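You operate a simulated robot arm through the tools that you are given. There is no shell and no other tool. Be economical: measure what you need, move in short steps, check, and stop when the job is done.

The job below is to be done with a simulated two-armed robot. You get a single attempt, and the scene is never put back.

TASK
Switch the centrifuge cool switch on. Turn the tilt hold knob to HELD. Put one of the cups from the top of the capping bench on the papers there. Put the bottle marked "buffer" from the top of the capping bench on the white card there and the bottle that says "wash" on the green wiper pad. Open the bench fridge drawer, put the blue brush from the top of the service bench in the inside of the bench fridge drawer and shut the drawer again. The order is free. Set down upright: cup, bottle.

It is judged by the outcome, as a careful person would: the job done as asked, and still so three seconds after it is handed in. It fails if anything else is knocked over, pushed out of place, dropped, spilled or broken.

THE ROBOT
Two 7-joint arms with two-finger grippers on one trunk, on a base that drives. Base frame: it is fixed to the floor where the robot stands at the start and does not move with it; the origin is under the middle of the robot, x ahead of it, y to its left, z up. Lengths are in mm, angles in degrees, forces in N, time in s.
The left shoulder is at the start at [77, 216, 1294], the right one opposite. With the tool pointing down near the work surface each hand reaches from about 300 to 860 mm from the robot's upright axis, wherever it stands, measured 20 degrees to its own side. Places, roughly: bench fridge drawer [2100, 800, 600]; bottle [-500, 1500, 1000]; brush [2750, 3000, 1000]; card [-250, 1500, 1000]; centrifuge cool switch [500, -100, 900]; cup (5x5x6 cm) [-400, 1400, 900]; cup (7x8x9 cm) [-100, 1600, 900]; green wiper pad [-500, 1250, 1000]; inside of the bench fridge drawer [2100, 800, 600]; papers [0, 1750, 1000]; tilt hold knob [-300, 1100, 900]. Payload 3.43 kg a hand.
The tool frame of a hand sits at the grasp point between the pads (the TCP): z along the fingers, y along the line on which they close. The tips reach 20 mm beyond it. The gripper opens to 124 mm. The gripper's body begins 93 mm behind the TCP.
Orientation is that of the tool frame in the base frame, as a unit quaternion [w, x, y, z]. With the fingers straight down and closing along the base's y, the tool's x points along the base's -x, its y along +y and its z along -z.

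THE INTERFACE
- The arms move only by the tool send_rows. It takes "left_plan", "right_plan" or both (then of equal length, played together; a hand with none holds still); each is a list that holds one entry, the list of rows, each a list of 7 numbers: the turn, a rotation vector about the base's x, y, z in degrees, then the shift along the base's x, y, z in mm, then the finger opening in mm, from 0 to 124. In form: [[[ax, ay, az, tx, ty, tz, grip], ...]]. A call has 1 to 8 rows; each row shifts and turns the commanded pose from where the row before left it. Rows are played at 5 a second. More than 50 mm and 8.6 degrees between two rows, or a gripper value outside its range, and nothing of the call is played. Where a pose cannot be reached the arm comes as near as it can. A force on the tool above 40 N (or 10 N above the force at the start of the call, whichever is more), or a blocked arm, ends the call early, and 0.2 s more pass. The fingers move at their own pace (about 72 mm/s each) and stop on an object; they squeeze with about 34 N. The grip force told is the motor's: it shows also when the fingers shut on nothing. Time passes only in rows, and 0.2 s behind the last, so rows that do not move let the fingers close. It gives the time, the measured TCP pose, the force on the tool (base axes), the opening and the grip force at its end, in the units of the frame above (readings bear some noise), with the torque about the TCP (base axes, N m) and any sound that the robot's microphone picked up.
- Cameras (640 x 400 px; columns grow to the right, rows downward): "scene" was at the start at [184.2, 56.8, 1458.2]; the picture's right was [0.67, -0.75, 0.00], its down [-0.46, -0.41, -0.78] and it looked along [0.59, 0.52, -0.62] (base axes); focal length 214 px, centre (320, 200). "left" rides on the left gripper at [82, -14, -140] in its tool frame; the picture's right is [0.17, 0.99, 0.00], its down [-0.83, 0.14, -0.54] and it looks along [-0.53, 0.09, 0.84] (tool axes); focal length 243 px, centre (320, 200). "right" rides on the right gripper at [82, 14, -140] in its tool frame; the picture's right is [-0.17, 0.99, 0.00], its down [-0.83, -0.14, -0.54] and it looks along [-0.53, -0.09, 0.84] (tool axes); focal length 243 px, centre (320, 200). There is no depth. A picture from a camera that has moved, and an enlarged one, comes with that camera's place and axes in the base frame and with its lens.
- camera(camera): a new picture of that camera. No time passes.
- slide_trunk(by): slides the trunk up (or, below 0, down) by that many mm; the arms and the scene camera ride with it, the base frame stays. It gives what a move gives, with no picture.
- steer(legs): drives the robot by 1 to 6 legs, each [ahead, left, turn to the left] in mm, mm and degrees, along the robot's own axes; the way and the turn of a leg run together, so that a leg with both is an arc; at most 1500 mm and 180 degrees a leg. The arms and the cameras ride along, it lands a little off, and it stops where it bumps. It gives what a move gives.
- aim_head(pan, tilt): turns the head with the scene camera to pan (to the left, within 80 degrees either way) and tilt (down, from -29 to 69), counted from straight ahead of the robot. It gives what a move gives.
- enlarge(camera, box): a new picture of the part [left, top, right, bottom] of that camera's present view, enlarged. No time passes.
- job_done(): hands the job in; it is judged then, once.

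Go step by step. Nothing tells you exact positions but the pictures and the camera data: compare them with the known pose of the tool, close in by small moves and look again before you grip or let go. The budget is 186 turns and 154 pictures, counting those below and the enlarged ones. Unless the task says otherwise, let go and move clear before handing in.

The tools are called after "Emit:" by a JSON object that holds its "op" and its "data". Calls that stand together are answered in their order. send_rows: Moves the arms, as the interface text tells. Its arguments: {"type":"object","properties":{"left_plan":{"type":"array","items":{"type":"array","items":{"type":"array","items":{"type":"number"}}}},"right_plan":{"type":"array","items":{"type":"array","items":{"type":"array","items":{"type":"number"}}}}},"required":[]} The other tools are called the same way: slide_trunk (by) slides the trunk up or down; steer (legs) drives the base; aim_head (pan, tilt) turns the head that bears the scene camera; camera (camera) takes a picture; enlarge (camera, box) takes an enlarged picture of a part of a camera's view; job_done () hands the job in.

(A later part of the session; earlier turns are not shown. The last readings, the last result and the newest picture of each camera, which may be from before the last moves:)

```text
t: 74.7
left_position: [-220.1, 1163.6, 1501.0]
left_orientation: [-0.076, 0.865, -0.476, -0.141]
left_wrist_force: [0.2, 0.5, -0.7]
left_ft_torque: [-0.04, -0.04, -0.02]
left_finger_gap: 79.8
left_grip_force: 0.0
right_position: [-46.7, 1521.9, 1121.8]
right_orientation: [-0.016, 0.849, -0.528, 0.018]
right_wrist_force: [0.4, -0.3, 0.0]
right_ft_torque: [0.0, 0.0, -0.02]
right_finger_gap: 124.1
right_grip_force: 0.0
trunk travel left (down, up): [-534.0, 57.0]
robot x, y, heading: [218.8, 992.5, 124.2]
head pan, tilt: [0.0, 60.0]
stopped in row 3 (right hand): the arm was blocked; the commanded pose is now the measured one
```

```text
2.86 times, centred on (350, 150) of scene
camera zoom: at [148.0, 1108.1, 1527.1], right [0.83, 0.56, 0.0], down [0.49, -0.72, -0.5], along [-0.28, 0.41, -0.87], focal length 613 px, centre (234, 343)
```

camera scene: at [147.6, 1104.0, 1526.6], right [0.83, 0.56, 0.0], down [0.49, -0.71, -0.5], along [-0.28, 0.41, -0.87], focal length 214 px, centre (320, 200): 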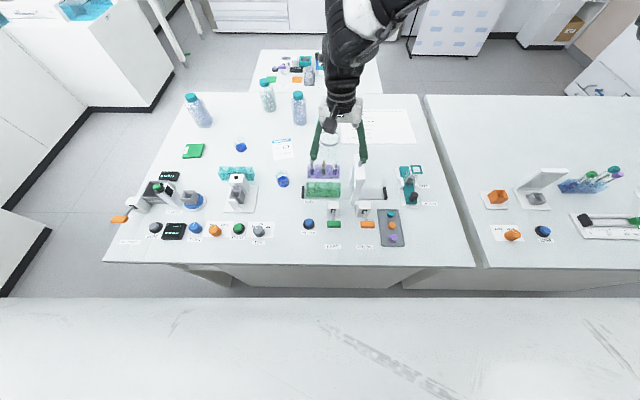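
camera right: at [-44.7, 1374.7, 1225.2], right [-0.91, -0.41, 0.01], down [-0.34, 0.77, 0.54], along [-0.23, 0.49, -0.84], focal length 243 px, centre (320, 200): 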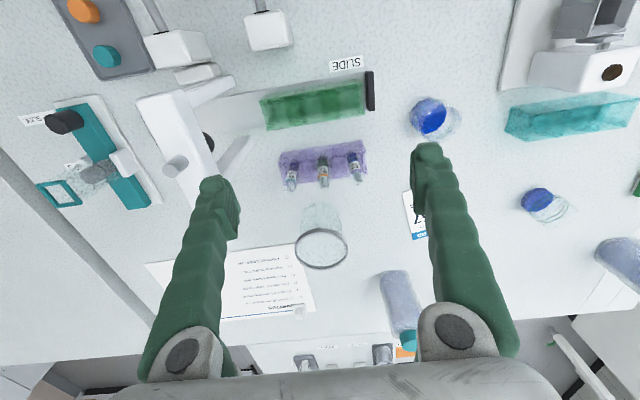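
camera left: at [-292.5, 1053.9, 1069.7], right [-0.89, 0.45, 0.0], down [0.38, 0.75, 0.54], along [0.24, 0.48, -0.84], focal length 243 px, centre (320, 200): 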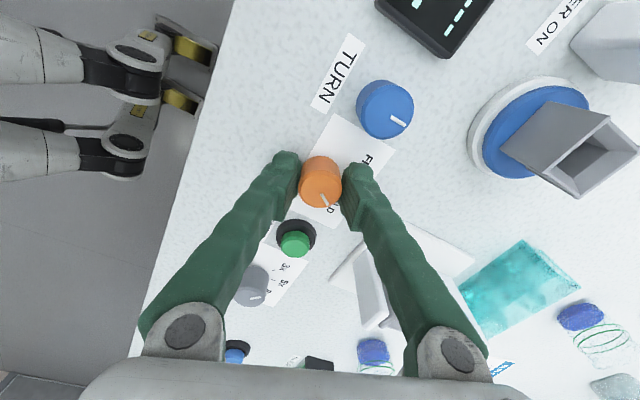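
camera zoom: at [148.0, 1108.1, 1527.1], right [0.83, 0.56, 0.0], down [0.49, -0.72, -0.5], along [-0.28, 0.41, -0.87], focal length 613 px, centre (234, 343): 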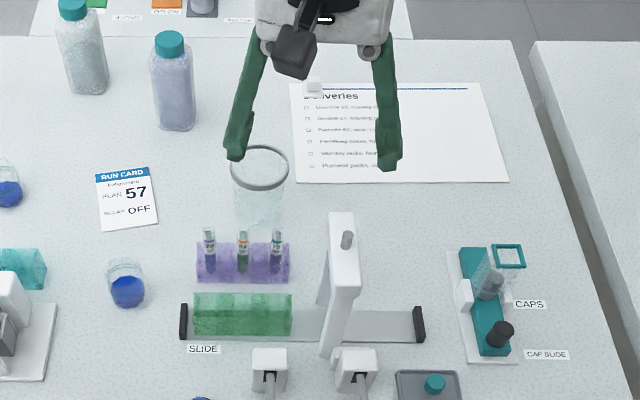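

The arm is limited going inward. Shifting the whole robot left by ~175 mm puts the cup on the right arm's own side.

Emit:
{"op": "steer", "data": {"legs": [[0, 175, 0]]}}

Emit:
{"op": "camera", "data": {"camera": "scene"}}

```text
t: 77.7
left_position: [-364.3, 1064.2, 1499.9]
left_orientation: [-0.077, 0.864, -0.476, -0.141]
left_wrist_force: [-0.9, 0.5, 0.5]
left_ft_torque: [-0.01, 0.01, 0.02]
left_finger_gap: 80.0
left_grip_force: 0.1
right_position: [-191.6, 1423.5, 1124.0]
right_orientation: [-0.015, 0.848, -0.529, 0.014]
right_wrist_force: [-0.3, 0.2, -0.6]
right_ft_torque: [-0.04, 0.01, 0.0]
right_finger_gap: 124.0
right_grip_force: 0.0
trunk travel left (down, up): [-534.0, 57.0]
robot x, y, heading: [76.8, 894.5, 124.0]
head pan, tilt: [0.0, 60.0]
```

```text
91 pictures are left
camera scene: at [3.3, 1008.9, 1527.2], right [0.83, 0.56, 0.0], down [0.49, -0.72, -0.5], along [-0.28, 0.41, -0.87], focal length 214 px, centre (320, 200)
```

scene: 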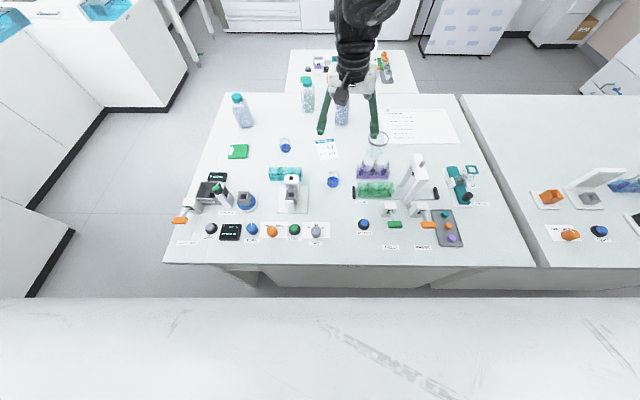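

Emit:
{"op": "send_rows", "data": {"right_plan": [[[-0.7, 2.2, 7.7, 16, 39, 0, 124], [0, 0, 0, 16, 39, 0, 124], [0, 0, 0, 16, 39, 0, 124], [0, 0, 0, 12, 38, -10, 124]]]}}

Emit:
{"op": "camera", "data": {"camera": "right"}}

Emit:
{"op": "enlarge", "data": {"camera": "scene", "box": [300, 80, 480, 230]}}

```text
t: 78.7
left_position: [-363.4, 1064.6, 1501.4]
left_orientation: [-0.077, 0.864, -0.477, -0.142]
left_wrist_force: [0.4, -0.6, -0.3]
left_ft_torque: [-0.01, 0.02, 0.01]
left_finger_gap: 79.8
left_grip_force: 0.1
right_position: [-158.1, 1408.9, 1128.9]
right_orientation: [-0.001, 0.882, -0.472, -0.001]
right_wrist_force: [1.2, -0.4, -0.8]
right_ft_torque: [-0.04, -0.03, 0.03]
right_finger_gap: 124.0
right_grip_force: 0.0
right hand out of reach, approached as far as the arm can: row 1, 2, 3, 4
trunk travel left (down, up): [-534.0, 57.0]
robot x, y, heading: [78.4, 896.9, 124.2]
head pan, tilt: [0.0, 60.0]
```

```text
90 pictures are left
camera right: at [-123.8, 1331.7, 1268.3], right [-0.91, -0.41, 0.0], down [-0.34, 0.77, 0.54], along [-0.22, 0.5, -0.84], focal length 243 px, centre (320, 200)
```

right: 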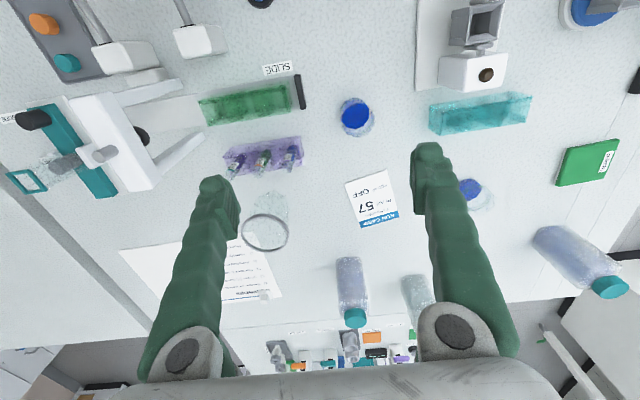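

```text
2.67 times, centred on (390, 155) of scene
camera zoom: at [3.7, 1008.9, 1527.2], right [0.83, 0.56, 0.0], down [0.49, -0.72, -0.5], along [-0.28, 0.41, -0.87], focal length 572 px, centre (133, 320)
```

zoom: 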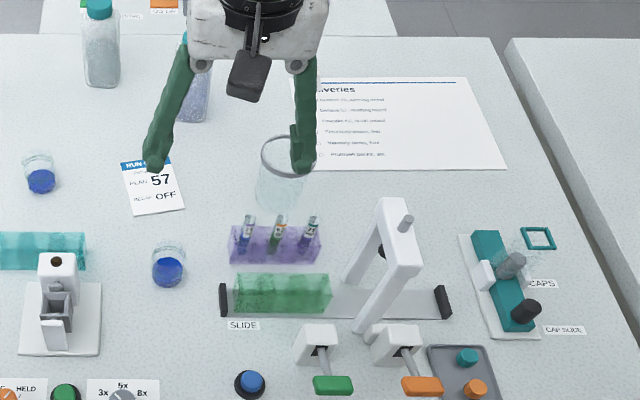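

Emit:
{"op": "send_rows", "data": {"right_plan": [[[0, 0, 0, 0, 0, -40, 124], [0, 0, 0, 0, 0, -40, 124], [0, 0, 0, -5, 45, 0, 124], [0, 0, 0, 0, 45, 0, 124]]]}}

```text
t: 79.7
left_position: [-365.7, 1063.1, 1500.2]
left_orientation: [-0.078, 0.864, -0.478, -0.141]
left_wrist_force: [0.3, 0.6, 0.1]
left_ft_torque: [0.02, -0.03, -0.01]
left_finger_gap: 80.0
left_grip_force: 0.0
right_position: [-165.7, 1399.6, 1055.0]
right_orientation: [-0.002, 0.881, -0.472, 0.0]
right_wrist_force: [0.1, -0.5, 0.4]
right_ft_torque: [0.02, -0.02, 0.02]
right_finger_gap: 123.9
right_grip_force: 0.1
right hand out of reach, approached as far as the arm can: row 2, 3, 4
trunk travel left (down, up): [-534.0, 57.0]
robot x, y, heading: [79.8, 894.0, 123.8]
head pan, tilt: [0.0, 60.0]
```

The arm refuses to extend with the tool straight down. I'll try pitching the fingers forward ~25°, which suits the forearm's direction.

Emit:
{"op": "send_rows", "data": {"right_plan": [[[6.9, 4.7, 0, 0, 0, 5, 124], [6.9, 4.7, 0, 0, 0, 5, 124], [6.9, 4.7, 0, 0, 0, 0, 124], [0, 0, 0, -10, 40, 0, 124], [0, 0, 0, -10, 40, 0, 124]]]}}

Emit:
{"op": "camera", "data": {"camera": "right"}}

```text
t: 80.9
left_position: [-367.3, 1063.2, 1500.9]
left_orientation: [-0.077, 0.864, -0.476, -0.141]
left_wrist_force: [-0.5, 0.4, 0.4]
left_ft_torque: [0.03, 0.0, -0.02]
left_finger_gap: 79.9
left_grip_force: 0.2
right_position: [-187.1, 1480.8, 1065.4]
right_orientation: [-0.103, 0.859, -0.463, -0.192]
right_wrist_force: [-1.3, 0.8, -0.7]
right_ft_torque: [-0.02, -0.02, 0.02]
right_finger_gap: 124.2
right_grip_force: 0.1
trunk travel left (down, up): [-534.0, 57.0]
robot x, y, heading: [76.0, 895.8, 124.4]
head pan, tilt: [0.0, 60.0]
```

```text
88 pictures are left
camera right: at [-124.7, 1361.7, 1157.7], right [-0.91, -0.42, 0.07], down [-0.17, 0.51, 0.84], along [-0.39, 0.75, -0.54], focal length 243 px, centre (320, 200)
```

right: 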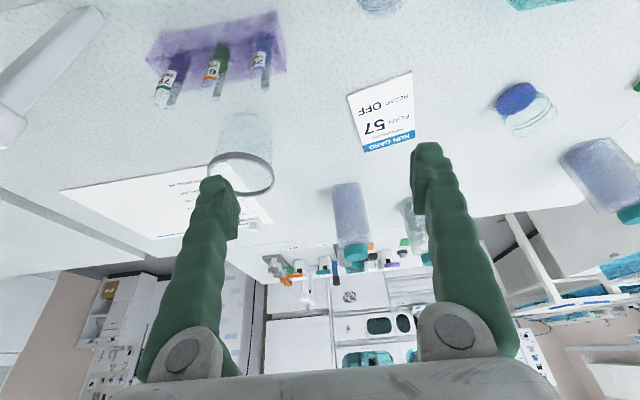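

That works. I move above the beaker cup.

Emit:
{"op": "send_rows", "data": {"right_plan": [[[0, 0, 0, 18, 32, 0, 124], [0, 0, 0, 18, 32, 0, 124], [0, 0, 0, 18, 32, 0, 124]]]}}

Emit:
{"op": "camera", "data": {"camera": "right"}}

Emit:
{"op": "enlarge", "data": {"camera": "scene", "box": [300, 80, 480, 230]}}

```text
t: 81.7
left_position: [-364.5, 1063.1, 1500.1]
left_orientation: [-0.077, 0.864, -0.477, -0.142]
left_wrist_force: [-0.1, 0.0, -0.4]
left_ft_torque: [-0.04, 0.03, 0.01]
left_finger_gap: 80.0
left_grip_force: 0.1
right_position: [-149.3, 1478.6, 1078.8]
right_orientation: [-0.105, 0.858, -0.464, -0.193]
right_wrist_force: [-1.0, 1.0, 0.1]
right_ft_torque: [-0.03, 0.01, -0.01]
right_finger_gap: 123.9
right_grip_force: 0.0
right hand out of reach, approached as far as the arm can: row 1, 2, 3
trunk travel left (down, up): [-534.0, 57.0]
robot x, y, heading: [79.9, 895.9, 124.2]
head pan, tilt: [0.0, 60.0]
```

```text
87 pictures are left
camera right: at [-87.6, 1359.1, 1170.6], right [-0.91, -0.41, 0.07], down [-0.17, 0.51, 0.84], along [-0.38, 0.75, -0.53], focal length 243 px, centre (320, 200)
```

right: 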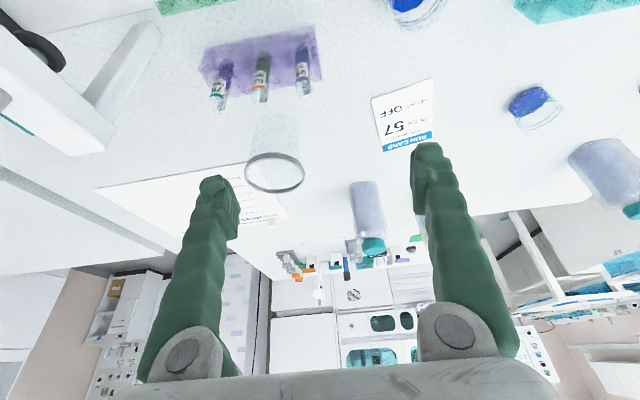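

```text
2.67 times, centred on (390, 155) of scene
camera zoom: at [3.0, 1007.9, 1527.3], right [0.83, 0.56, 0.0], down [0.49, -0.72, -0.5], along [-0.28, 0.41, -0.87], focal length 572 px, centre (133, 320)
```

zoom: 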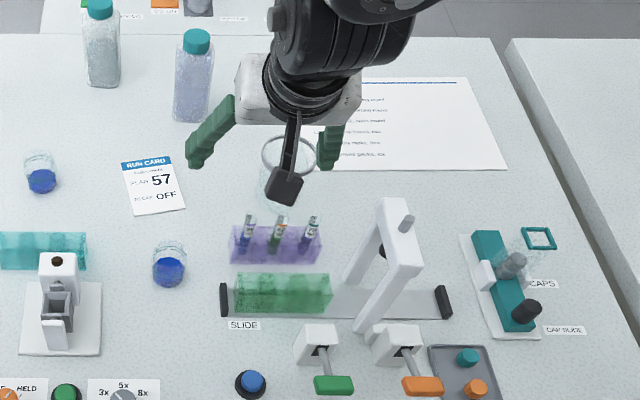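

The outward limit follows the trunk height, so I raise the hand a little and lower the trunk to bring the shoulders forward.

Emit:
{"op": "send_rows", "data": {"right_plan": [[[0, 0, 0, 15, -20, 30, 124], [0, 0, 0, 15, -20, 30, 124], [0, 0, 0, 0, 0, 20, 124]]]}}

Emit:
{"op": "slide_trunk", "data": {"by": -90}}

Emit:
{"op": "send_rows", "data": {"right_plan": [[[0, 0, 0, -15, 30, 0, 124], [0, 0, 0, 0, 40, 0, 124], [0, 0, 0, 0, 40, 0, 124]]]}}

```text
t: 82.5
left_position: [-366.2, 1066.1, 1501.4]
left_orientation: [-0.077, 0.864, -0.477, -0.141]
left_wrist_force: [-0.5, 0.4, 0.6]
left_ft_torque: [-0.02, 0.0, 0.0]
left_finger_gap: 79.9
left_grip_force: 0.0
right_position: [-117.8, 1440.4, 1157.9]
right_orientation: [-0.102, 0.861, -0.459, -0.192]
right_wrist_force: [0.5, 0.2, 0.9]
right_ft_torque: [0.0, 0.02, -0.02]
right_finger_gap: 124.1
right_grip_force: 0.1
trunk travel left (down, up): [-534.0, 57.0]
robot x, y, heading: [79.1, 895.6, 124.4]
head pan, tilt: [0.0, 60.0]
```

```text
t: 83.7
left_position: [-364.6, 1064.5, 1410.5]
left_orientation: [-0.078, 0.864, -0.477, -0.141]
left_wrist_force: [0.0, -0.9, -0.2]
left_ft_torque: [-0.03, 0.02, -0.02]
left_finger_gap: 79.8
left_grip_force: 0.1
right_position: [-117.5, 1440.5, 1067.8]
right_orientation: [-0.102, 0.861, -0.46, -0.192]
right_wrist_force: [-0.1, -0.4, 0.6]
right_ft_torque: [-0.01, 0.0, -0.03]
right_finger_gap: 124.1
right_grip_force: 0.1
trunk travel left (down, up): [-444.0, 147.0]
robot x, y, heading: [79.2, 897.0, 124.1]
head pan, tilt: [0.0, 60.0]
```

```text
t: 84.5
left_position: [-364.2, 1066.7, 1408.9]
left_orientation: [-0.075, 0.864, -0.478, -0.141]
left_wrist_force: [-0.2, 0.0, 0.3]
left_ft_torque: [-0.07, 0.05, 0.03]
left_finger_gap: 79.9
left_grip_force: 0.1
right_position: [-136.3, 1503.3, 1064.9]
right_orientation: [-0.102, 0.859, -0.462, -0.193]
right_wrist_force: [0.0, -0.7, 0.7]
right_ft_torque: [-0.06, 0.02, 0.01]
right_finger_gap: 124.2
right_grip_force: 0.1
right hand out of reach, approached as far as the arm can: row 2, 3
trunk travel left (down, up): [-444.0, 147.0]
robot x, y, heading: [79.2, 896.2, 124.3]
head pan, tilt: [0.0, 60.0]
```

I suspect the arm can't go forward when the target is too central. I'll shift the robot further left so the cup lies ~20° to the right.

Emit:
{"op": "steer", "data": {"legs": [[0, 110, 0]]}}

Emit:
{"op": "send_rows", "data": {"right_plan": [[[0, 0, 0, 35, 30, 0, 124], [0, 0, 0, 35, 30, 0, 124], [0, 0, 0, 20, 30, 0, 124], [0, 0, 0, 0, 30, 0, 124]]]}}

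```text
t: 86.7
left_position: [-458.6, 1000.8, 1410.2]
left_orientation: [-0.076, 0.865, -0.476, -0.141]
left_wrist_force: [0.3, -0.1, 0.7]
left_ft_torque: [-0.02, -0.01, 0.0]
left_finger_gap: 79.9
left_grip_force: 0.0
right_position: [-231.3, 1435.3, 1065.1]
right_orientation: [-0.103, 0.86, -0.462, -0.193]
right_wrist_force: [-0.1, -0.4, -0.6]
right_ft_torque: [0.03, 0.0, 0.04]
right_finger_gap: 124.0
right_grip_force: 0.0
trunk travel left (down, up): [-444.0, 147.0]
robot x, y, heading: [-11.5, 830.6, 124.2]
head pan, tilt: [0.0, 60.0]
```

```text
t: 87.7
left_position: [-458.9, 1000.8, 1409.9]
left_orientation: [-0.078, 0.865, -0.476, -0.141]
left_wrist_force: [0.4, -0.3, -0.8]
left_ft_torque: [-0.02, -0.02, -0.03]
left_finger_gap: 79.9
left_grip_force: 0.0
right_position: [-189.0, 1427.3, 1061.2]
right_orientation: [-0.107, 0.858, -0.464, -0.193]
right_wrist_force: [-0.9, -0.3, -0.7]
right_ft_torque: [0.01, 0.02, 0.01]
right_finger_gap: 124.2
right_grip_force: 0.1
right hand out of reach, approached as far as the arm can: row 1, 2, 3, 4
trunk travel left (down, up): [-444.0, 147.0]
robot x, y, heading: [-15.1, 829.9, 124.4]
head pan, tilt: [0.0, 60.0]
```

The limit looks like a wrist-bend limit, so a stronger forward pitch should free it. I pitch another 25° (50° total) and go forward again.

Emit:
{"op": "send_rows", "data": {"right_plan": [[[6.9, 4.7, 0, 0, 0, 5, 124], [6.9, 4.7, 0, 0, 0, 5, 124], [6.9, 4.7, 0, 0, 0, 0, 124], [0, 0, 0, 5, 40, 0, 124], [0, 0, 0, 15, 40, 0, 124], [0, 0, 0, 15, 40, 0, 124]]]}}

Emit:
{"op": "camera", "data": {"camera": "right"}}

Emit:
{"op": "camera", "data": {"camera": "scene"}}

```text
t: 89.1
left_position: [-458.9, 1000.4, 1409.8]
left_orientation: [-0.077, 0.865, -0.476, -0.141]
left_wrist_force: [0.7, 0.3, -0.2]
left_ft_torque: [-0.03, -0.01, 0.01]
left_finger_gap: 80.0
left_grip_force: 0.0
right_position: [-175.2, 1487.0, 1070.7]
right_orientation: [-0.202, 0.796, -0.431, -0.375]
right_wrist_force: [0.7, -0.6, 0.2]
right_ft_torque: [-0.01, 0.01, -0.02]
right_finger_gap: 124.2
right_grip_force: 0.0
right hand out of reach, approached as far as the arm can: row 5, 6
trunk travel left (down, up): [-444.0, 147.0]
robot x, y, heading: [-15.8, 829.8, 124.3]
head pan, tilt: [0.0, 60.0]
```

```text
85 pictures are left
camera right: at [-100.2, 1346.2, 1096.5], right [-0.88, -0.45, 0.13], down [0.06, 0.17, 0.98], along [-0.47, 0.88, -0.13], focal length 243 px, centre (320, 200)
```

right: 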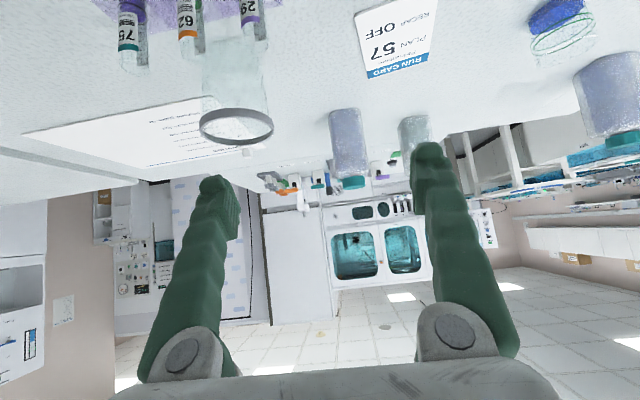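

```text
84 pictures are left
camera scene: at [-118.9, 985.4, 1422.0], right [0.83, 0.56, 0.0], down [0.49, -0.72, -0.5], along [-0.28, 0.41, -0.87], focal length 214 px, centre (320, 200)
```

scene: 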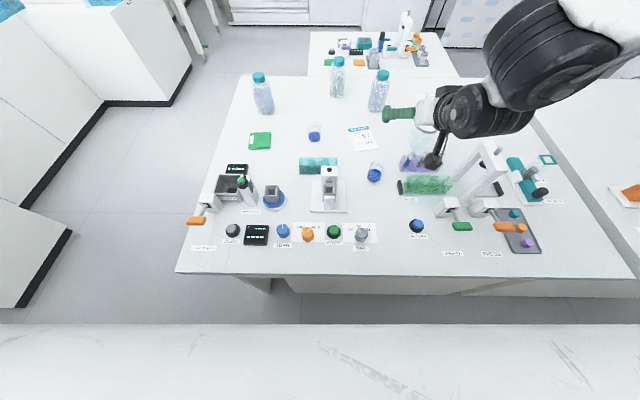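

Emit:
{"op": "send_rows", "data": {"right_plan": [[[0, 0, 0, -33, -22, 0, 60], [0, 0, 0, 0, 0, -45, 60], [0, 0, 0, 0, 0, -45, 60], [0, 0, 0, -25, 37, 0, 60], [0, 0, 0, -25, 37, 0, 60]]]}}

```text
t: 90.3
left_position: [-458.6, 1001.4, 1411.0]
left_orientation: [-0.077, 0.865, -0.476, -0.141]
left_wrist_force: [-0.2, -0.3, 0.4]
left_ft_torque: [0.01, 0.04, -0.01]
left_finger_gap: 80.2
left_grip_force: 0.1
right_position: [-265.4, 1507.7, 987.3]
right_orientation: [-0.202, 0.795, -0.432, -0.375]
right_wrist_force: [1.0, -0.7, -0.4]
right_ft_torque: [0.01, 0.01, -0.01]
right_finger_gap: 59.8
right_grip_force: 0.0
right hand out of reach, approached as far as the arm can: row 4, 5
trunk travel left (down, up): [-444.0, 147.0]
robot x, y, heading: [-16.7, 830.5, 124.4]
head pan, tilt: [0.0, 60.0]
```

Reach grows as the hand goes lower. I back the hand up and out, then drive nearer (the base front is within ~190 mm of the axis) and right so the papers lie ahead of the right shoulder.

Emit:
{"op": "send_rows", "data": {"right_plan": [[[0, 0, 0, 10, -40, 20, 124], [0, 0, 0, 10, -40, 30, 124], [0, 0, 0, 0, -20, 45, 124], [0, 0, 0, -20, -20, 25, 124]]]}}

Emit:
{"op": "steer", "data": {"legs": [[0, -165, 0], [45, 0, 0]]}}

Emit:
{"op": "camera", "data": {"camera": "scene"}}

```text
refused: row 2 steps farther than a row can; nothing moved
```

```text
t: 93.7
left_position: [-344.3, 1123.3, 1412.4]
left_orientation: [-0.078, 0.864, -0.476, -0.143]
left_wrist_force: [-0.1, -0.7, -0.9]
left_ft_torque: [0.06, 0.04, 0.0]
left_finger_gap: 80.1
left_grip_force: 0.1
right_position: [-151.1, 1632.4, 991.0]
right_orientation: [-0.202, 0.795, -0.431, -0.376]
right_wrist_force: [-0.4, 0.1, 0.3]
right_ft_torque: [0.0, 0.03, -0.01]
right_finger_gap: 60.2
right_grip_force: 0.0
trunk travel left (down, up): [-444.0, 147.0]
robot x, y, heading: [96.5, 957.2, 124.4]
head pan, tilt: [0.0, 60.0]
```

```text
83 pictures are left
camera scene: at [-4.3, 1110.1, 1422.8], right [0.83, 0.56, 0.0], down [0.49, -0.71, -0.5], along [-0.28, 0.41, -0.86], focal length 214 px, centre (320, 200)
```

scene: 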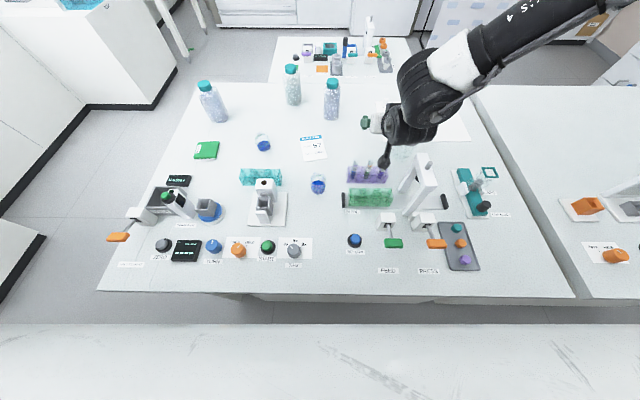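

The arm move was refused but the drive went ahead, sweeping the hand past the cup. I must check that nothing was knocked.

Emit:
{"op": "enlarge", "data": {"camera": "scene", "box": [290, 80, 490, 220]}}

Emit:
{"op": "camera", "data": {"camera": "right"}}

```text
2.86 times, centred on (390, 150) of scene
camera zoom: at [-4.3, 1110.1, 1422.8], right [0.83, 0.56, 0.0], down [0.49, -0.71, -0.5], along [-0.28, 0.41, -0.86], focal length 613 px, centre (120, 343)
```

zoom: 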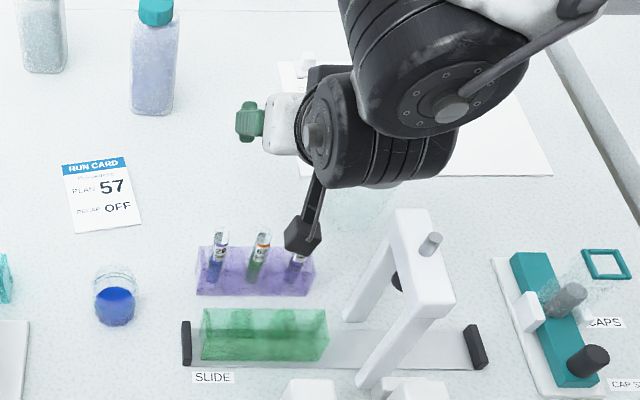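

```text
81 pictures are left
camera right: at [-76.8, 1491.2, 1016.3], right [-0.88, -0.45, 0.13], down [0.06, 0.17, 0.98], along [-0.46, 0.88, -0.12], focal length 243 px, centre (320, 200)
```

right: 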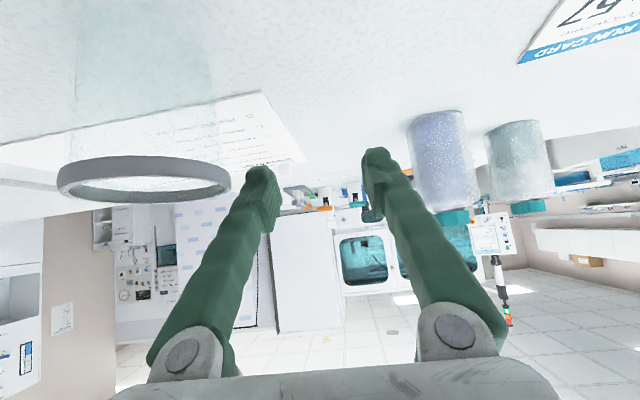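

The cup was nudged sideways about 75 mm but stands upright at roughly (-61, 1607), and it is the one I'm placing anyway. I retreat the hand carefully up and back.

Emit:
{"op": "send_rows", "data": {"right_plan": [[[0, 0, 0, -22, -14, 20, 60], [0, 0, 0, 18, -28, 30, 60], [0, 0, 0, 20, -30, 25, 60], [0, 0, 0, 20, -30, 20, 60], [0, 0, 0, 10, -15, 15, 124]]]}}

Emit:
{"op": "camera", "data": {"camera": "right"}}

Emit:
{"op": "enlarge", "data": {"camera": "scene", "box": [310, 80, 490, 220]}}

```text
t: 94.9
left_position: [-346.1, 1128.3, 1411.6]
left_orientation: [-0.077, 0.864, -0.477, -0.142]
left_wrist_force: [-0.4, -0.3, -0.8]
left_ft_torque: [0.0, 0.01, 0.02]
left_finger_gap: 79.9
left_grip_force: 0.1
right_position: [-105.9, 1517.0, 1096.1]
right_orientation: [-0.202, 0.795, -0.432, -0.375]
right_wrist_force: [0.0, 0.1, 0.3]
right_ft_torque: [0.04, 0.02, -0.01]
right_finger_gap: 115.7
right_grip_force: 0.0
trunk travel left (down, up): [-444.0, 147.0]
robot x, y, heading: [95.4, 959.3, 124.4]
head pan, tilt: [0.0, 60.0]
```

```text
80 pictures are left
camera right: at [-30.5, 1375.4, 1122.3], right [-0.88, -0.45, 0.13], down [0.06, 0.17, 0.98], along [-0.46, 0.88, -0.13], focal length 243 px, centre (320, 200)
```

right: 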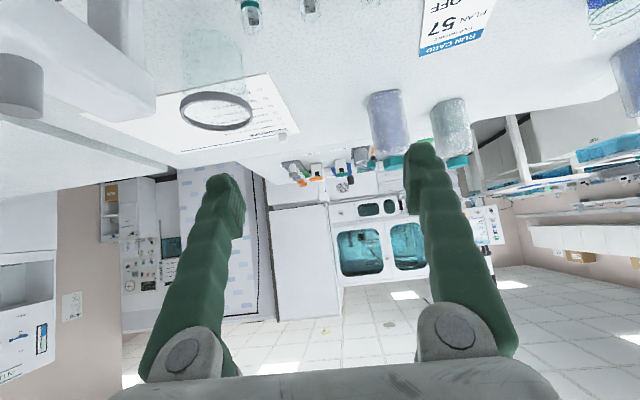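

```text
2.86 times, centred on (400, 150) of scene
camera zoom: at [-6.1, 1113.6, 1422.1], right [0.83, 0.56, 0.0], down [0.49, -0.71, -0.5], along [-0.28, 0.41, -0.87], focal length 613 px, centre (91, 343)
```

zoom: 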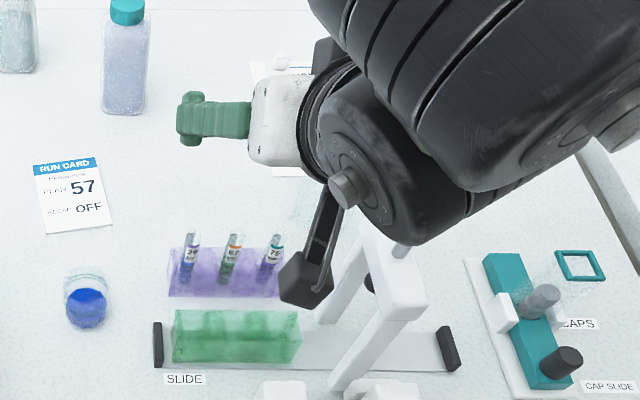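

The cup now stands near (-58, 1634), just in front of the papers. I raise the trunk a bit (chest moves back) and drive 55 mm nearer, with the hand well above everything.

Emit:
{"op": "slide_trunk", "data": {"by": 55}}

Emit:
{"op": "steer", "data": {"legs": [[55, 0, 0]]}}

Emit:
{"op": "camera", "data": {"camera": "scene"}}

```text
t: 95.8
left_position: [-348.5, 1129.5, 1464.9]
left_orientation: [-0.077, 0.864, -0.477, -0.141]
left_wrist_force: [-0.8, 0.1, -0.4]
left_ft_torque: [-0.02, 0.01, 0.0]
left_finger_gap: 79.8
left_grip_force: 0.1
right_position: [-108.4, 1520.0, 1151.1]
right_orientation: [-0.201, 0.796, -0.431, -0.374]
right_wrist_force: [0.1, 0.5, -0.3]
right_ft_torque: [-0.05, 0.0, -0.01]
right_finger_gap: 124.2
right_grip_force: 0.1
trunk travel left (down, up): [-499.0, 92.0]
robot x, y, heading: [98.3, 959.3, 124.5]
head pan, tilt: [0.0, 60.0]
```

```text
t: 96.9
left_position: [-376.0, 1169.8, 1462.4]
left_orientation: [-0.075, 0.865, -0.476, -0.137]
left_wrist_force: [-1.0, 1.2, -0.6]
left_ft_torque: [-0.09, -0.05, 0.0]
left_finger_gap: 80.0
left_grip_force: 0.0
right_position: [-134.4, 1559.4, 1149.4]
right_orientation: [-0.201, 0.796, -0.432, -0.372]
right_wrist_force: [0.5, 0.2, -0.2]
right_ft_torque: [-0.03, -0.02, -0.02]
right_finger_gap: 124.1
right_grip_force: 0.0
trunk travel left (down, up): [-499.0, 92.0]
robot x, y, heading: [71.0, 994.1, 124.3]
head pan, tilt: [0.0, 60.0]
stopped in leg 1: the robot was blocked; the commanded pose is now the measured one
```

```text
78 pictures are left
camera scene: at [-21.0, 1135.0, 1483.8], right [0.83, 0.56, 0.0], down [0.49, -0.72, -0.5], along [-0.28, 0.41, -0.87], focal length 214 px, centre (320, 200)
```

scene: 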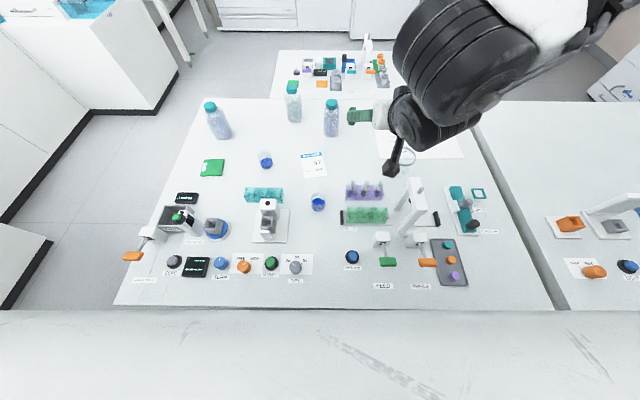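

Blocked gently at the bench front (axis ~193 mm from the edge). Now I reduce pitch to ~35° and bring the open hand over the cup.

Emit:
{"op": "send_rows", "data": {"right_plan": [[[-6.2, -4.2, 0, 20, 13, -10, 124], [-6.2, -4.2, 0, 30, 20, -20, 124], [0, 0, 0, 30, 20, -25, 124], [0, 0, 0, 10, 7, -30, 124]]]}}

Emit:
{"op": "camera", "data": {"camera": "right"}}

Emit:
{"op": "enlarge", "data": {"camera": "scene", "box": [310, 80, 490, 220]}}

```text
t: 97.9
left_position: [-364.6, 1168.5, 1467.1]
left_orientation: [-0.074, 0.865, -0.476, -0.142]
left_wrist_force: [0.1, 1.0, -0.5]
left_ft_torque: [-0.13, 0.05, 0.04]
left_finger_gap: 79.9
left_grip_force: 0.0
right_position: [-41.7, 1597.3, 1065.4]
right_orientation: [-0.146, 0.836, -0.458, -0.266]
right_wrist_force: [0.5, 1.4, -0.4]
right_ft_torque: [-0.03, 0.06, 0.08]
right_finger_gap: 124.0
right_grip_force: 0.0
right hand out of reach, approached as far as the arm can: row 3, 4
trunk travel left (down, up): [-499.0, 92.0]
robot x, y, heading: [76.5, 996.9, 124.4]
head pan, tilt: [0.0, 60.0]
```

```text
77 pictures are left
camera right: at [25.9, 1466.1, 1132.4], right [-0.9, -0.42, 0.1], down [-0.08, 0.38, 0.92], along [-0.42, 0.82, -0.38], focal length 243 px, centre (320, 200)
```

right: 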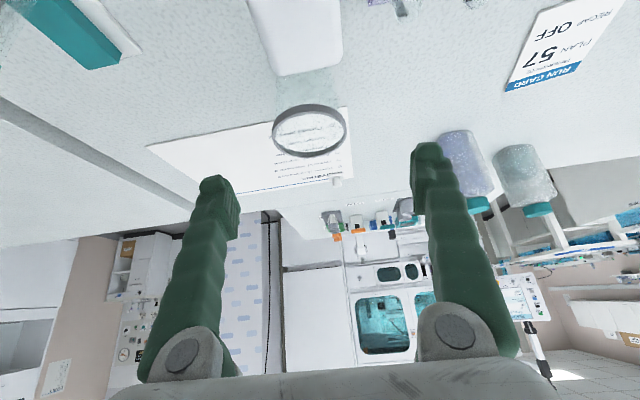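

```text
2.86 times, centred on (400, 150) of scene
camera zoom: at [-10.7, 1133.9, 1484.6], right [0.83, 0.56, -0.01], down [0.49, -0.72, -0.5], along [-0.29, 0.41, -0.87], focal length 613 px, centre (91, 343)
```

zoom: 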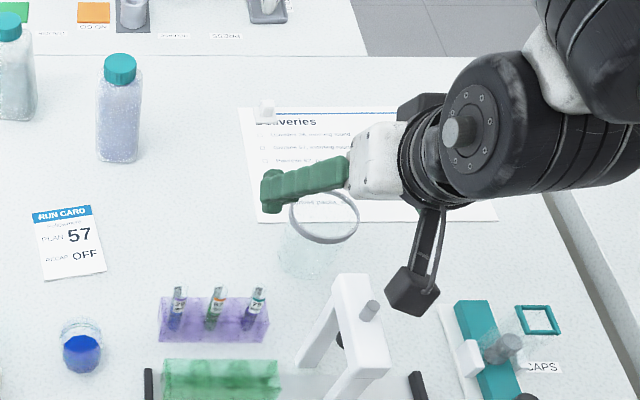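

The wrist camera would foul the portal at this pitch. I reduce the pitch to about 12° before lowering.

Emit:
{"op": "send_rows", "data": {"right_plan": [[[-6.4, -4.3, 0, 0, 0, 0, 124], [-6.4, -4.3, 0, 0, 0, 0, 124], [-6.4, -4.3, 0, 0, 0, 0, 124]]]}}

Emit:
{"op": "camera", "data": {"camera": "right"}}

```text
t: 98.7
left_position: [-372.2, 1163.8, 1465.4]
left_orientation: [-0.077, 0.865, -0.476, -0.141]
left_wrist_force: [0.1, 1.0, 0.1]
left_ft_torque: [0.0, -0.02, 0.01]
left_finger_gap: 80.0
left_grip_force: 0.0
right_position: [-66.6, 1536.0, 1069.7]
right_orientation: [-0.056, 0.874, -0.475, -0.091]
right_wrist_force: [0.6, 1.1, -0.2]
right_ft_torque: [-0.01, -0.02, 0.01]
right_finger_gap: 123.8
right_grip_force: 0.0
right hand out of reach, approached as far as the arm can: row 1, 2, 3
trunk travel left (down, up): [-499.0, 92.0]
robot x, y, heading: [73.6, 991.1, 124.5]
head pan, tilt: [0.0, 60.0]
```

```text
75 pictures are left
camera right: at [-20.5, 1435.6, 1189.4], right [-0.92, -0.4, 0.02], down [-0.27, 0.66, 0.71], along [-0.3, 0.64, -0.71], focal length 243 px, centre (320, 200)
```

right: 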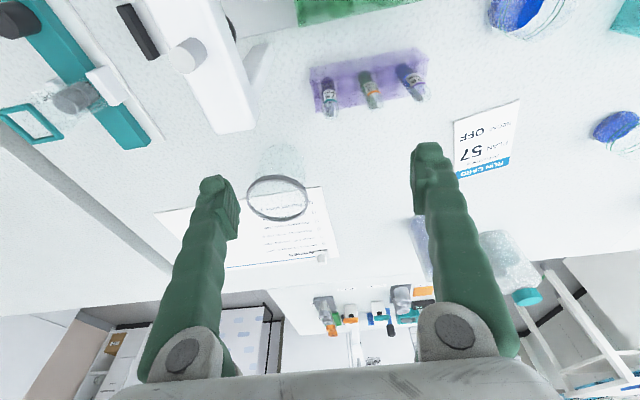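

Emit:
{"op": "send_rows", "data": {"right_plan": [[[0, 0, 0, 5, 3, -40, 124], [0, 0, 0, 2, 38, -12, 124], [0, 0, 0, 2, 35, -15, 124]]]}}

Emit:
{"op": "camera", "data": {"camera": "right"}}

Emit:
{"op": "enlarge", "data": {"camera": "scene", "box": [310, 80, 490, 220]}}

```text
t: 99.5
left_position: [-370.0, 1161.3, 1465.5]
left_orientation: [-0.077, 0.865, -0.476, -0.141]
left_wrist_force: [-0.3, 0.7, -0.9]
left_ft_torque: [0.04, 0.0, -0.03]
left_finger_gap: 80.0
left_grip_force: 0.2
right_position: [-74.8, 1533.8, 1017.9]
right_orientation: [-0.056, 0.873, -0.476, -0.094]
right_wrist_force: [-0.2, -0.3, -0.6]
right_ft_torque: [0.02, -0.01, -0.01]
right_finger_gap: 123.9
right_grip_force: 0.1
right hand out of reach, approached as far as the arm can: row 1, 2, 3
trunk travel left (down, up): [-499.0, 92.0]
robot x, y, heading: [75.2, 991.7, 124.4]
head pan, tilt: [0.0, 60.0]
```

```text
74 pictures are left
camera right: at [-28.0, 1433.8, 1136.6], right [-0.92, -0.4, 0.02], down [-0.26, 0.65, 0.71], along [-0.3, 0.64, -0.7], focal length 243 px, centre (320, 200)
```

right: 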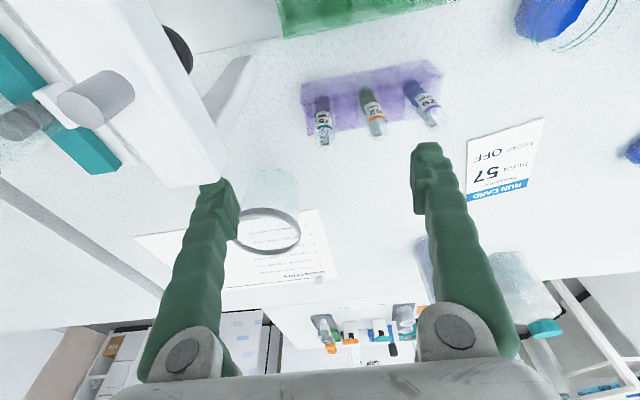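

```text
2.86 times, centred on (400, 150) of scene
camera zoom: at [-16.5, 1127.0, 1485.1], right [0.83, 0.56, 0.0], down [0.49, -0.71, -0.5], along [-0.28, 0.41, -0.87], focal length 613 px, centre (91, 343)
```

zoom: 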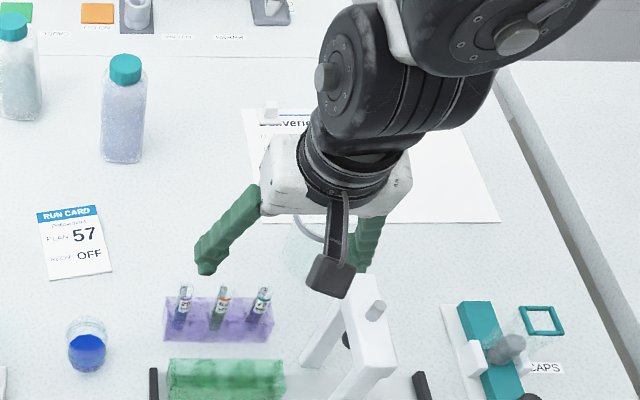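

Reach seems better with the trunk lower. I retreat the hand up and left, back the robot off slightly, then lower the trunk in stages.

Emit:
{"op": "send_rows", "data": {"right_plan": [[[0, 0, 0, 8, -20, 42, 124], [0, 0, 0, -25, -25, 34, 124], [0, 0, 0, -30, -25, 30, 124], [0, 0, 0, -30, -25, 30, 124], [0, 0, 0, -30, -20, 30, 124]]]}}

Emit:
{"op": "steer", "data": {"legs": [[-25, 0, 0]]}}

```text
t: 100.7
left_position: [-372.9, 1161.4, 1465.4]
left_orientation: [-0.077, 0.865, -0.475, -0.141]
left_wrist_force: [-0.7, 0.2, 0.4]
left_ft_torque: [0.03, -0.04, 0.01]
left_finger_gap: 80.3
left_grip_force: 0.1
right_position: [-183.2, 1415.3, 1182.9]
right_orientation: [-0.055, 0.875, -0.472, -0.092]
right_wrist_force: [-0.4, 0.1, -1.6]
right_ft_torque: [0.03, -0.01, -0.01]
right_finger_gap: 124.1
right_grip_force: 0.0
trunk travel left (down, up): [-499.0, 92.0]
robot x, y, heading: [75.1, 996.5, 124.3]
head pan, tilt: [0.0, 60.0]
```

```text
t: 101.6
left_position: [-361.8, 1149.0, 1462.6]
left_orientation: [-0.075, 0.866, -0.475, -0.139]
left_wrist_force: [0.0, 0.4, -0.2]
left_ft_torque: [-0.04, -0.05, 0.02]
left_finger_gap: 80.0
left_grip_force: 0.2
right_position: [-170.6, 1401.4, 1178.5]
right_orientation: [-0.053, 0.875, -0.473, -0.09]
right_wrist_force: [-1.1, 0.6, -0.3]
right_ft_torque: [-0.06, -0.07, 0.02]
right_finger_gap: 123.7
right_grip_force: 0.1
trunk travel left (down, up): [-499.0, 92.0]
robot x, y, heading: [89.0, 972.6, 124.3]
head pan, tilt: [0.0, 60.0]
```

Emit:
{"op": "slide_trunk", "data": {"by": -130}}

Emit:
{"op": "camera", "data": {"camera": "scene"}}

```text
t: 103.2
left_position: [-356.7, 1143.1, 1334.8]
left_orientation: [-0.076, 0.865, -0.475, -0.142]
left_wrist_force: [-0.5, 0.1, 0.0]
left_ft_torque: [0.02, 0.02, 0.01]
left_finger_gap: 80.1
left_grip_force: 0.1
right_position: [-168.6, 1395.8, 1050.7]
right_orientation: [-0.055, 0.875, -0.473, -0.091]
right_wrist_force: [-0.1, 0.0, -0.3]
right_ft_torque: [0.01, 0.03, 0.02]
right_finger_gap: 124.0
right_grip_force: 0.2
trunk travel left (down, up): [-369.0, 222.0]
robot x, y, heading: [88.7, 976.5, 124.3]
head pan, tilt: [0.0, 60.0]
```

```text
72 pictures are left
camera scene: at [-27.8, 1145.0, 1345.4], right [0.83, 0.56, 0.0], down [0.49, -0.71, -0.5], along [-0.28, 0.41, -0.87], focal length 214 px, centre (320, 200)
```

scene: 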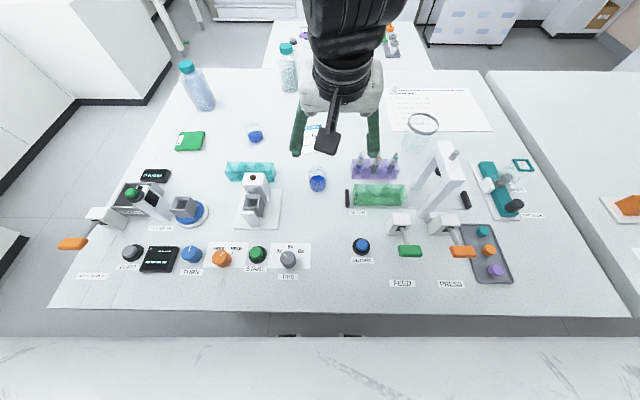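

Emit:
{"op": "send_rows", "data": {"right_plan": [[[0, 0, 0, -5, 44, 0, 124], [0, 0, 0, -5, 44, 0, 124], [0, 0, 0, -5, 44, 0, 124]]]}}

```text
t: 104.0
left_position: [-357.6, 1146.5, 1334.1]
left_orientation: [-0.076, 0.865, -0.476, -0.14]
left_wrist_force: [0.6, 0.7, -0.1]
left_ft_torque: [-0.08, 0.0, 0.03]
left_finger_gap: 79.8
left_grip_force: 0.1
right_position: [-189.1, 1522.9, 1037.9]
right_orientation: [-0.054, 0.874, -0.474, -0.092]
right_wrist_force: [1.0, 1.2, -0.1]
right_ft_torque: [-0.06, 0.01, 0.01]
right_finger_gap: 124.2
right_grip_force: 0.0
right hand out of reach, approached as far as the arm can: row 3
trunk travel left (down, up): [-369.0, 222.0]
robot x, y, heading: [87.7, 976.8, 124.5]
head pan, tilt: [0.0, 60.0]
```

Lowering helped (ahead 607 vs ~530). I repeat the same trick: hand up and back, trunk down again.

Emit:
{"op": "send_rows", "data": {"right_plan": [[[0, 0, 0, 10, -30, 30, 124], [0, 0, 0, 6, -35, 33, 124], [0, 0, 0, 4, -30, 35, 124], [0, 0, 0, 0, -20, 38, 124]]]}}

```text
t: 105.0
left_position: [-356.3, 1141.2, 1335.2]
left_orientation: [-0.077, 0.865, -0.475, -0.141]
left_wrist_force: [0.0, -0.1, 0.5]
left_ft_torque: [0.03, -0.02, -0.02]
left_finger_gap: 79.9
left_grip_force: 0.1
right_position: [-164.8, 1404.7, 1172.4]
right_orientation: [-0.055, 0.873, -0.475, -0.094]
right_wrist_force: [-0.4, 0.1, 0.0]
right_ft_torque: [0.03, 0.03, 0.01]
right_finger_gap: 124.0
right_grip_force: 0.0
trunk travel left (down, up): [-369.0, 222.0]
robot x, y, heading: [89.4, 976.4, 124.1]
head pan, tilt: [0.0, 60.0]
```

Emit:
{"op": "slide_trunk", "data": {"by": -130}}

Emit:
{"op": "send_rows", "data": {"right_plan": [[[0, 0, 0, 0, 44, 0, 124], [0, 0, 0, 0, 44, 0, 124], [0, 0, 0, 0, 44, 0, 124]]]}}

Emit:
{"op": "camera", "data": {"camera": "scene"}}

```text
t: 106.5
left_position: [-357.2, 1142.7, 1204.7]
left_orientation: [-0.077, 0.865, -0.476, -0.141]
left_wrist_force: [0.2, 0.1, 0.1]
left_ft_torque: [0.04, 0.06, 0.04]
left_finger_gap: 80.1
left_grip_force: 0.1
right_position: [-173.8, 1412.2, 1025.9]
right_orientation: [-0.043, 0.876, -0.475, -0.072]
right_wrist_force: [0.6, -1.0, 0.2]
right_ft_torque: [0.02, 0.0, 0.06]
right_finger_gap: 124.1
right_grip_force: 0.0
trunk travel left (down, up): [-239.0, 352.0]
robot x, y, heading: [89.5, 975.0, 124.3]
head pan, tilt: [0.0, 60.0]
```

```text
t: 107.3
left_position: [-358.1, 1143.4, 1205.9]
left_orientation: [-0.076, 0.865, -0.475, -0.14]
left_wrist_force: [0.2, 0.3, 0.1]
left_ft_torque: [0.01, 0.01, 0.0]
left_finger_gap: 79.8
left_grip_force: 0.2
right_position: [-155.2, 1439.7, 1016.4]
right_orientation: [-0.044, 0.876, -0.475, -0.074]
right_wrist_force: [-0.1, 0.9, -0.6]
right_ft_torque: [-0.03, -0.02, 0.01]
right_finger_gap: 124.1
right_grip_force: 0.1
right hand out of reach, approached as far as the arm can: row 1, 2, 3
trunk travel left (down, up): [-239.0, 352.0]
robot x, y, heading: [84.6, 975.6, 124.4]
head pan, tilt: [0.0, 60.0]
```

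```text
71 pictures are left
camera scene: at [-47.9, 1174.2, 1213.7], right [0.83, 0.56, 0.0], down [0.49, -0.72, -0.5], along [-0.28, 0.41, -0.87], focal length 214 px, centre (320, 200)
```

scene: 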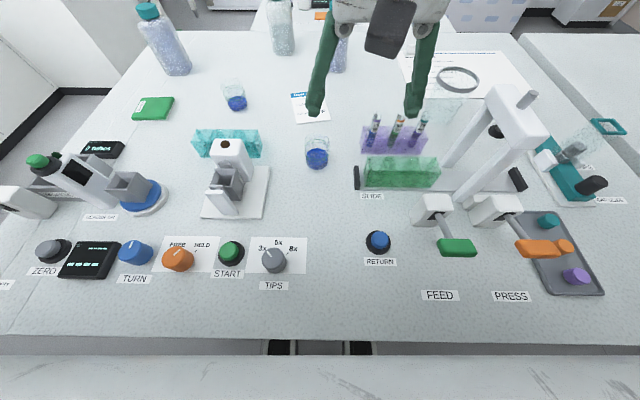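

That was too low; the best trunk height is near -40. I raise it again by 170 and set the pitch to 25°.

Emit:
{"op": "slide_trunk", "data": {"by": 170}}

Emit:
{"op": "send_rows", "data": {"right_plan": [[[6.5, 4.4, 0, 0, 0, -30, 124], [6.0, 4.1, 0, 0, 20, -40, 124], [0, 0, 0, 10, 40, -20, 124], [0, 0, 0, 12, 38, -10, 124], [0, 0, 0, 20, 35, -10, 124], [0, 0, 0, 20, 35, 0, 124]]]}}

Emit:
{"op": "camera", "data": {"camera": "right"}}

```text
t: 109.3
left_position: [-358.0, 1144.1, 1375.4]
left_orientation: [-0.077, 0.865, -0.476, -0.14]
left_wrist_force: [0.0, 0.0, -0.4]
left_ft_torque: [0.02, 0.04, 0.03]
left_finger_gap: 79.7
left_grip_force: 0.1
right_position: [-141.5, 1418.7, 1237.4]
right_orientation: [-0.077, 0.868, -0.472, -0.137]
right_wrist_force: [0.2, 0.5, -0.3]
right_ft_torque: [0.0, 0.03, -0.03]
right_finger_gap: 124.5
right_grip_force: 0.2
trunk travel left (down, up): [-409.0, 182.0]
robot x, y, heading: [87.8, 974.6, 124.4]
head pan, tilt: [0.0, 60.0]
```

```text
t: 110.7
left_position: [-357.6, 1140.3, 1376.4]
left_orientation: [-0.078, 0.865, -0.475, -0.141]
left_wrist_force: [0.5, -0.8, 0.7]
left_ft_torque: [0.05, 0.03, -0.02]
left_finger_gap: 79.8
left_grip_force: 0.1
right_position: [-92.9, 1559.2, 1132.1]
right_orientation: [-0.135, 0.842, -0.458, -0.252]
right_wrist_force: [0.7, 0.4, -0.4]
right_ft_torque: [0.03, 0.02, 0.0]
right_finger_gap: 124.2
right_grip_force: 0.1
right hand out of reach, approached as far as the arm can: row 6
trunk travel left (down, up): [-409.0, 182.0]
robot x, y, heading: [89.0, 970.9, 124.0]
head pan, tilt: [0.0, 60.0]
```

```text
70 pictures are left
camera right: at [-25.3, 1430.0, 1203.1], right [-0.9, -0.42, 0.09], down [-0.1, 0.41, 0.91], along [-0.42, 0.81, -0.41], focal length 243 px, centre (320, 200)
```

right: 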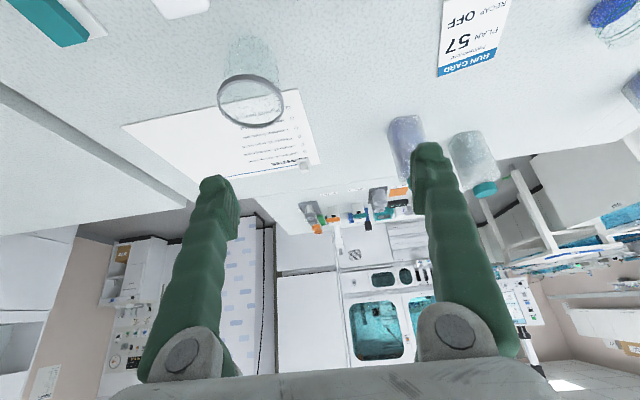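

Emit:
{"op": "send_rows", "data": {"right_plan": [[[-6.9, -4.7, 0, 8, 5, -38, 124], [0, 0, 0, 9, 20, -40, 124], [0, 0, 0, 9, 28, -32, 124], [0, 0, 0, 9, 26, -7, 124]]]}}

Emit:
{"op": "camera", "data": {"camera": "right"}}

Emit:
{"op": "enlarge", "data": {"camera": "scene", "box": [330, 60, 510, 200]}}

```text
t: 111.7
left_position: [-357.5, 1141.9, 1375.3]
left_orientation: [-0.078, 0.865, -0.476, -0.141]
left_wrist_force: [0.1, -0.8, 1.1]
left_ft_torque: [-0.02, 0.01, -0.02]
left_finger_gap: 79.9
left_grip_force: 0.1
right_position: [-58.0, 1586.8, 987.8]
right_orientation: [-0.13, 0.846, -0.466, -0.224]
right_wrist_force: [0.3, -0.1, 1.0]
right_ft_torque: [0.02, 0.0, -0.04]
right_finger_gap: 123.9
right_grip_force: 0.0
right hand out of reach, approached as far as the arm can: row 1, 3, 4
trunk travel left (down, up): [-409.0, 182.0]
robot x, y, heading: [87.4, 977.7, 124.3]
head pan, tilt: [0.0, 60.0]
```

```text
69 pictures are left
camera right: at [3.7, 1460.2, 1068.0], right [-0.91, -0.4, 0.07], down [-0.13, 0.45, 0.88], along [-0.39, 0.8, -0.46], focal length 243 px, centre (320, 200)
```

right: 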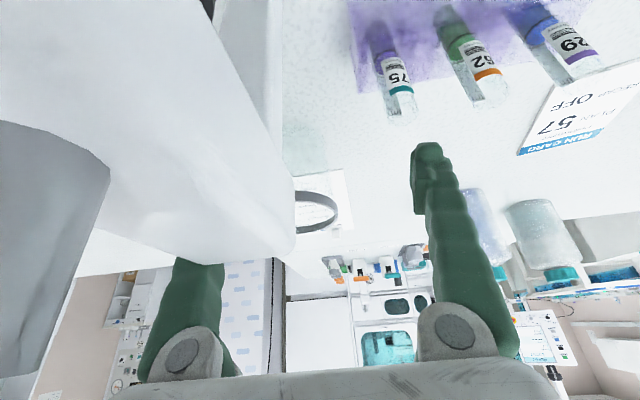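

```text
2.86 times, centred on (420, 130) of scene
camera zoom: at [-22.3, 1136.5, 1385.3], right [0.83, 0.56, 0.0], down [0.49, -0.71, -0.5], along [-0.28, 0.41, -0.87], focal length 613 px, centre (34, 400)
```

zoom: 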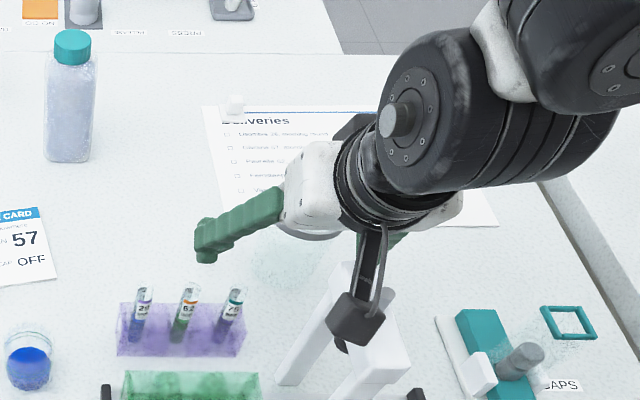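

The wrist camera is too close to the portal here. I back out upward the way I came.

Emit:
{"op": "send_rows", "data": {"right_plan": [[[0, 0, 0, -9, -8, 40, 124], [0, 0, 0, -15, -12, 45, 124], [0, 0, 0, -25, -20, 38, 124], [0, 0, 0, -30, -25, 30, 124], [0, 0, 0, -35, -24, 20, 124], [0, 0, 0, -35, -24, 0, 124]]]}}

Emit:
{"op": "enlarge", "data": {"camera": "scene", "box": [300, 60, 520, 220]}}

```text
t: 113.1
left_position: [-358.6, 1142.9, 1373.6]
left_orientation: [-0.077, 0.866, -0.475, -0.14]
left_wrist_force: [-0.7, 0.2, -0.7]
left_ft_torque: [-0.02, -0.03, 0.01]
left_finger_gap: 80.0
left_grip_force: 0.0
right_position: [-214.7, 1476.0, 1162.8]
right_orientation: [-0.129, 0.847, -0.465, -0.223]
right_wrist_force: [-1.1, -0.6, 0.3]
right_ft_torque: [-0.02, -0.02, -0.04]
right_finger_gap: 123.9
right_grip_force: 0.2
trunk travel left (down, up): [-409.0, 182.0]
robot x, y, heading: [83.5, 974.7, 124.3]
head pan, tilt: [0.0, 60.0]
```

```text
2.50 times, centred on (410, 140) of scene
camera zoom: at [-24.6, 1136.4, 1385.1], right [0.83, 0.56, 0.0], down [0.49, -0.71, -0.5], along [-0.28, 0.41, -0.87], focal length 536 px, centre (95, 350)
```

zoom: 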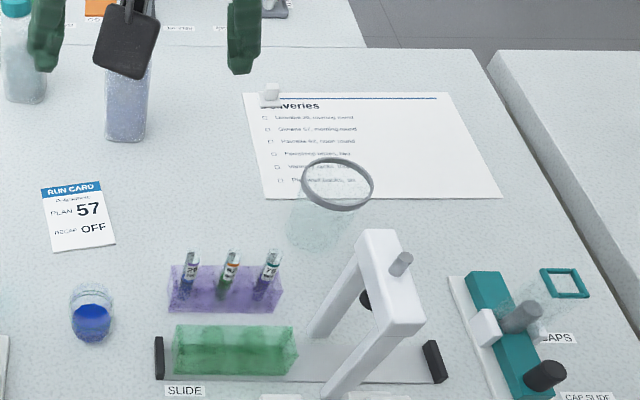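

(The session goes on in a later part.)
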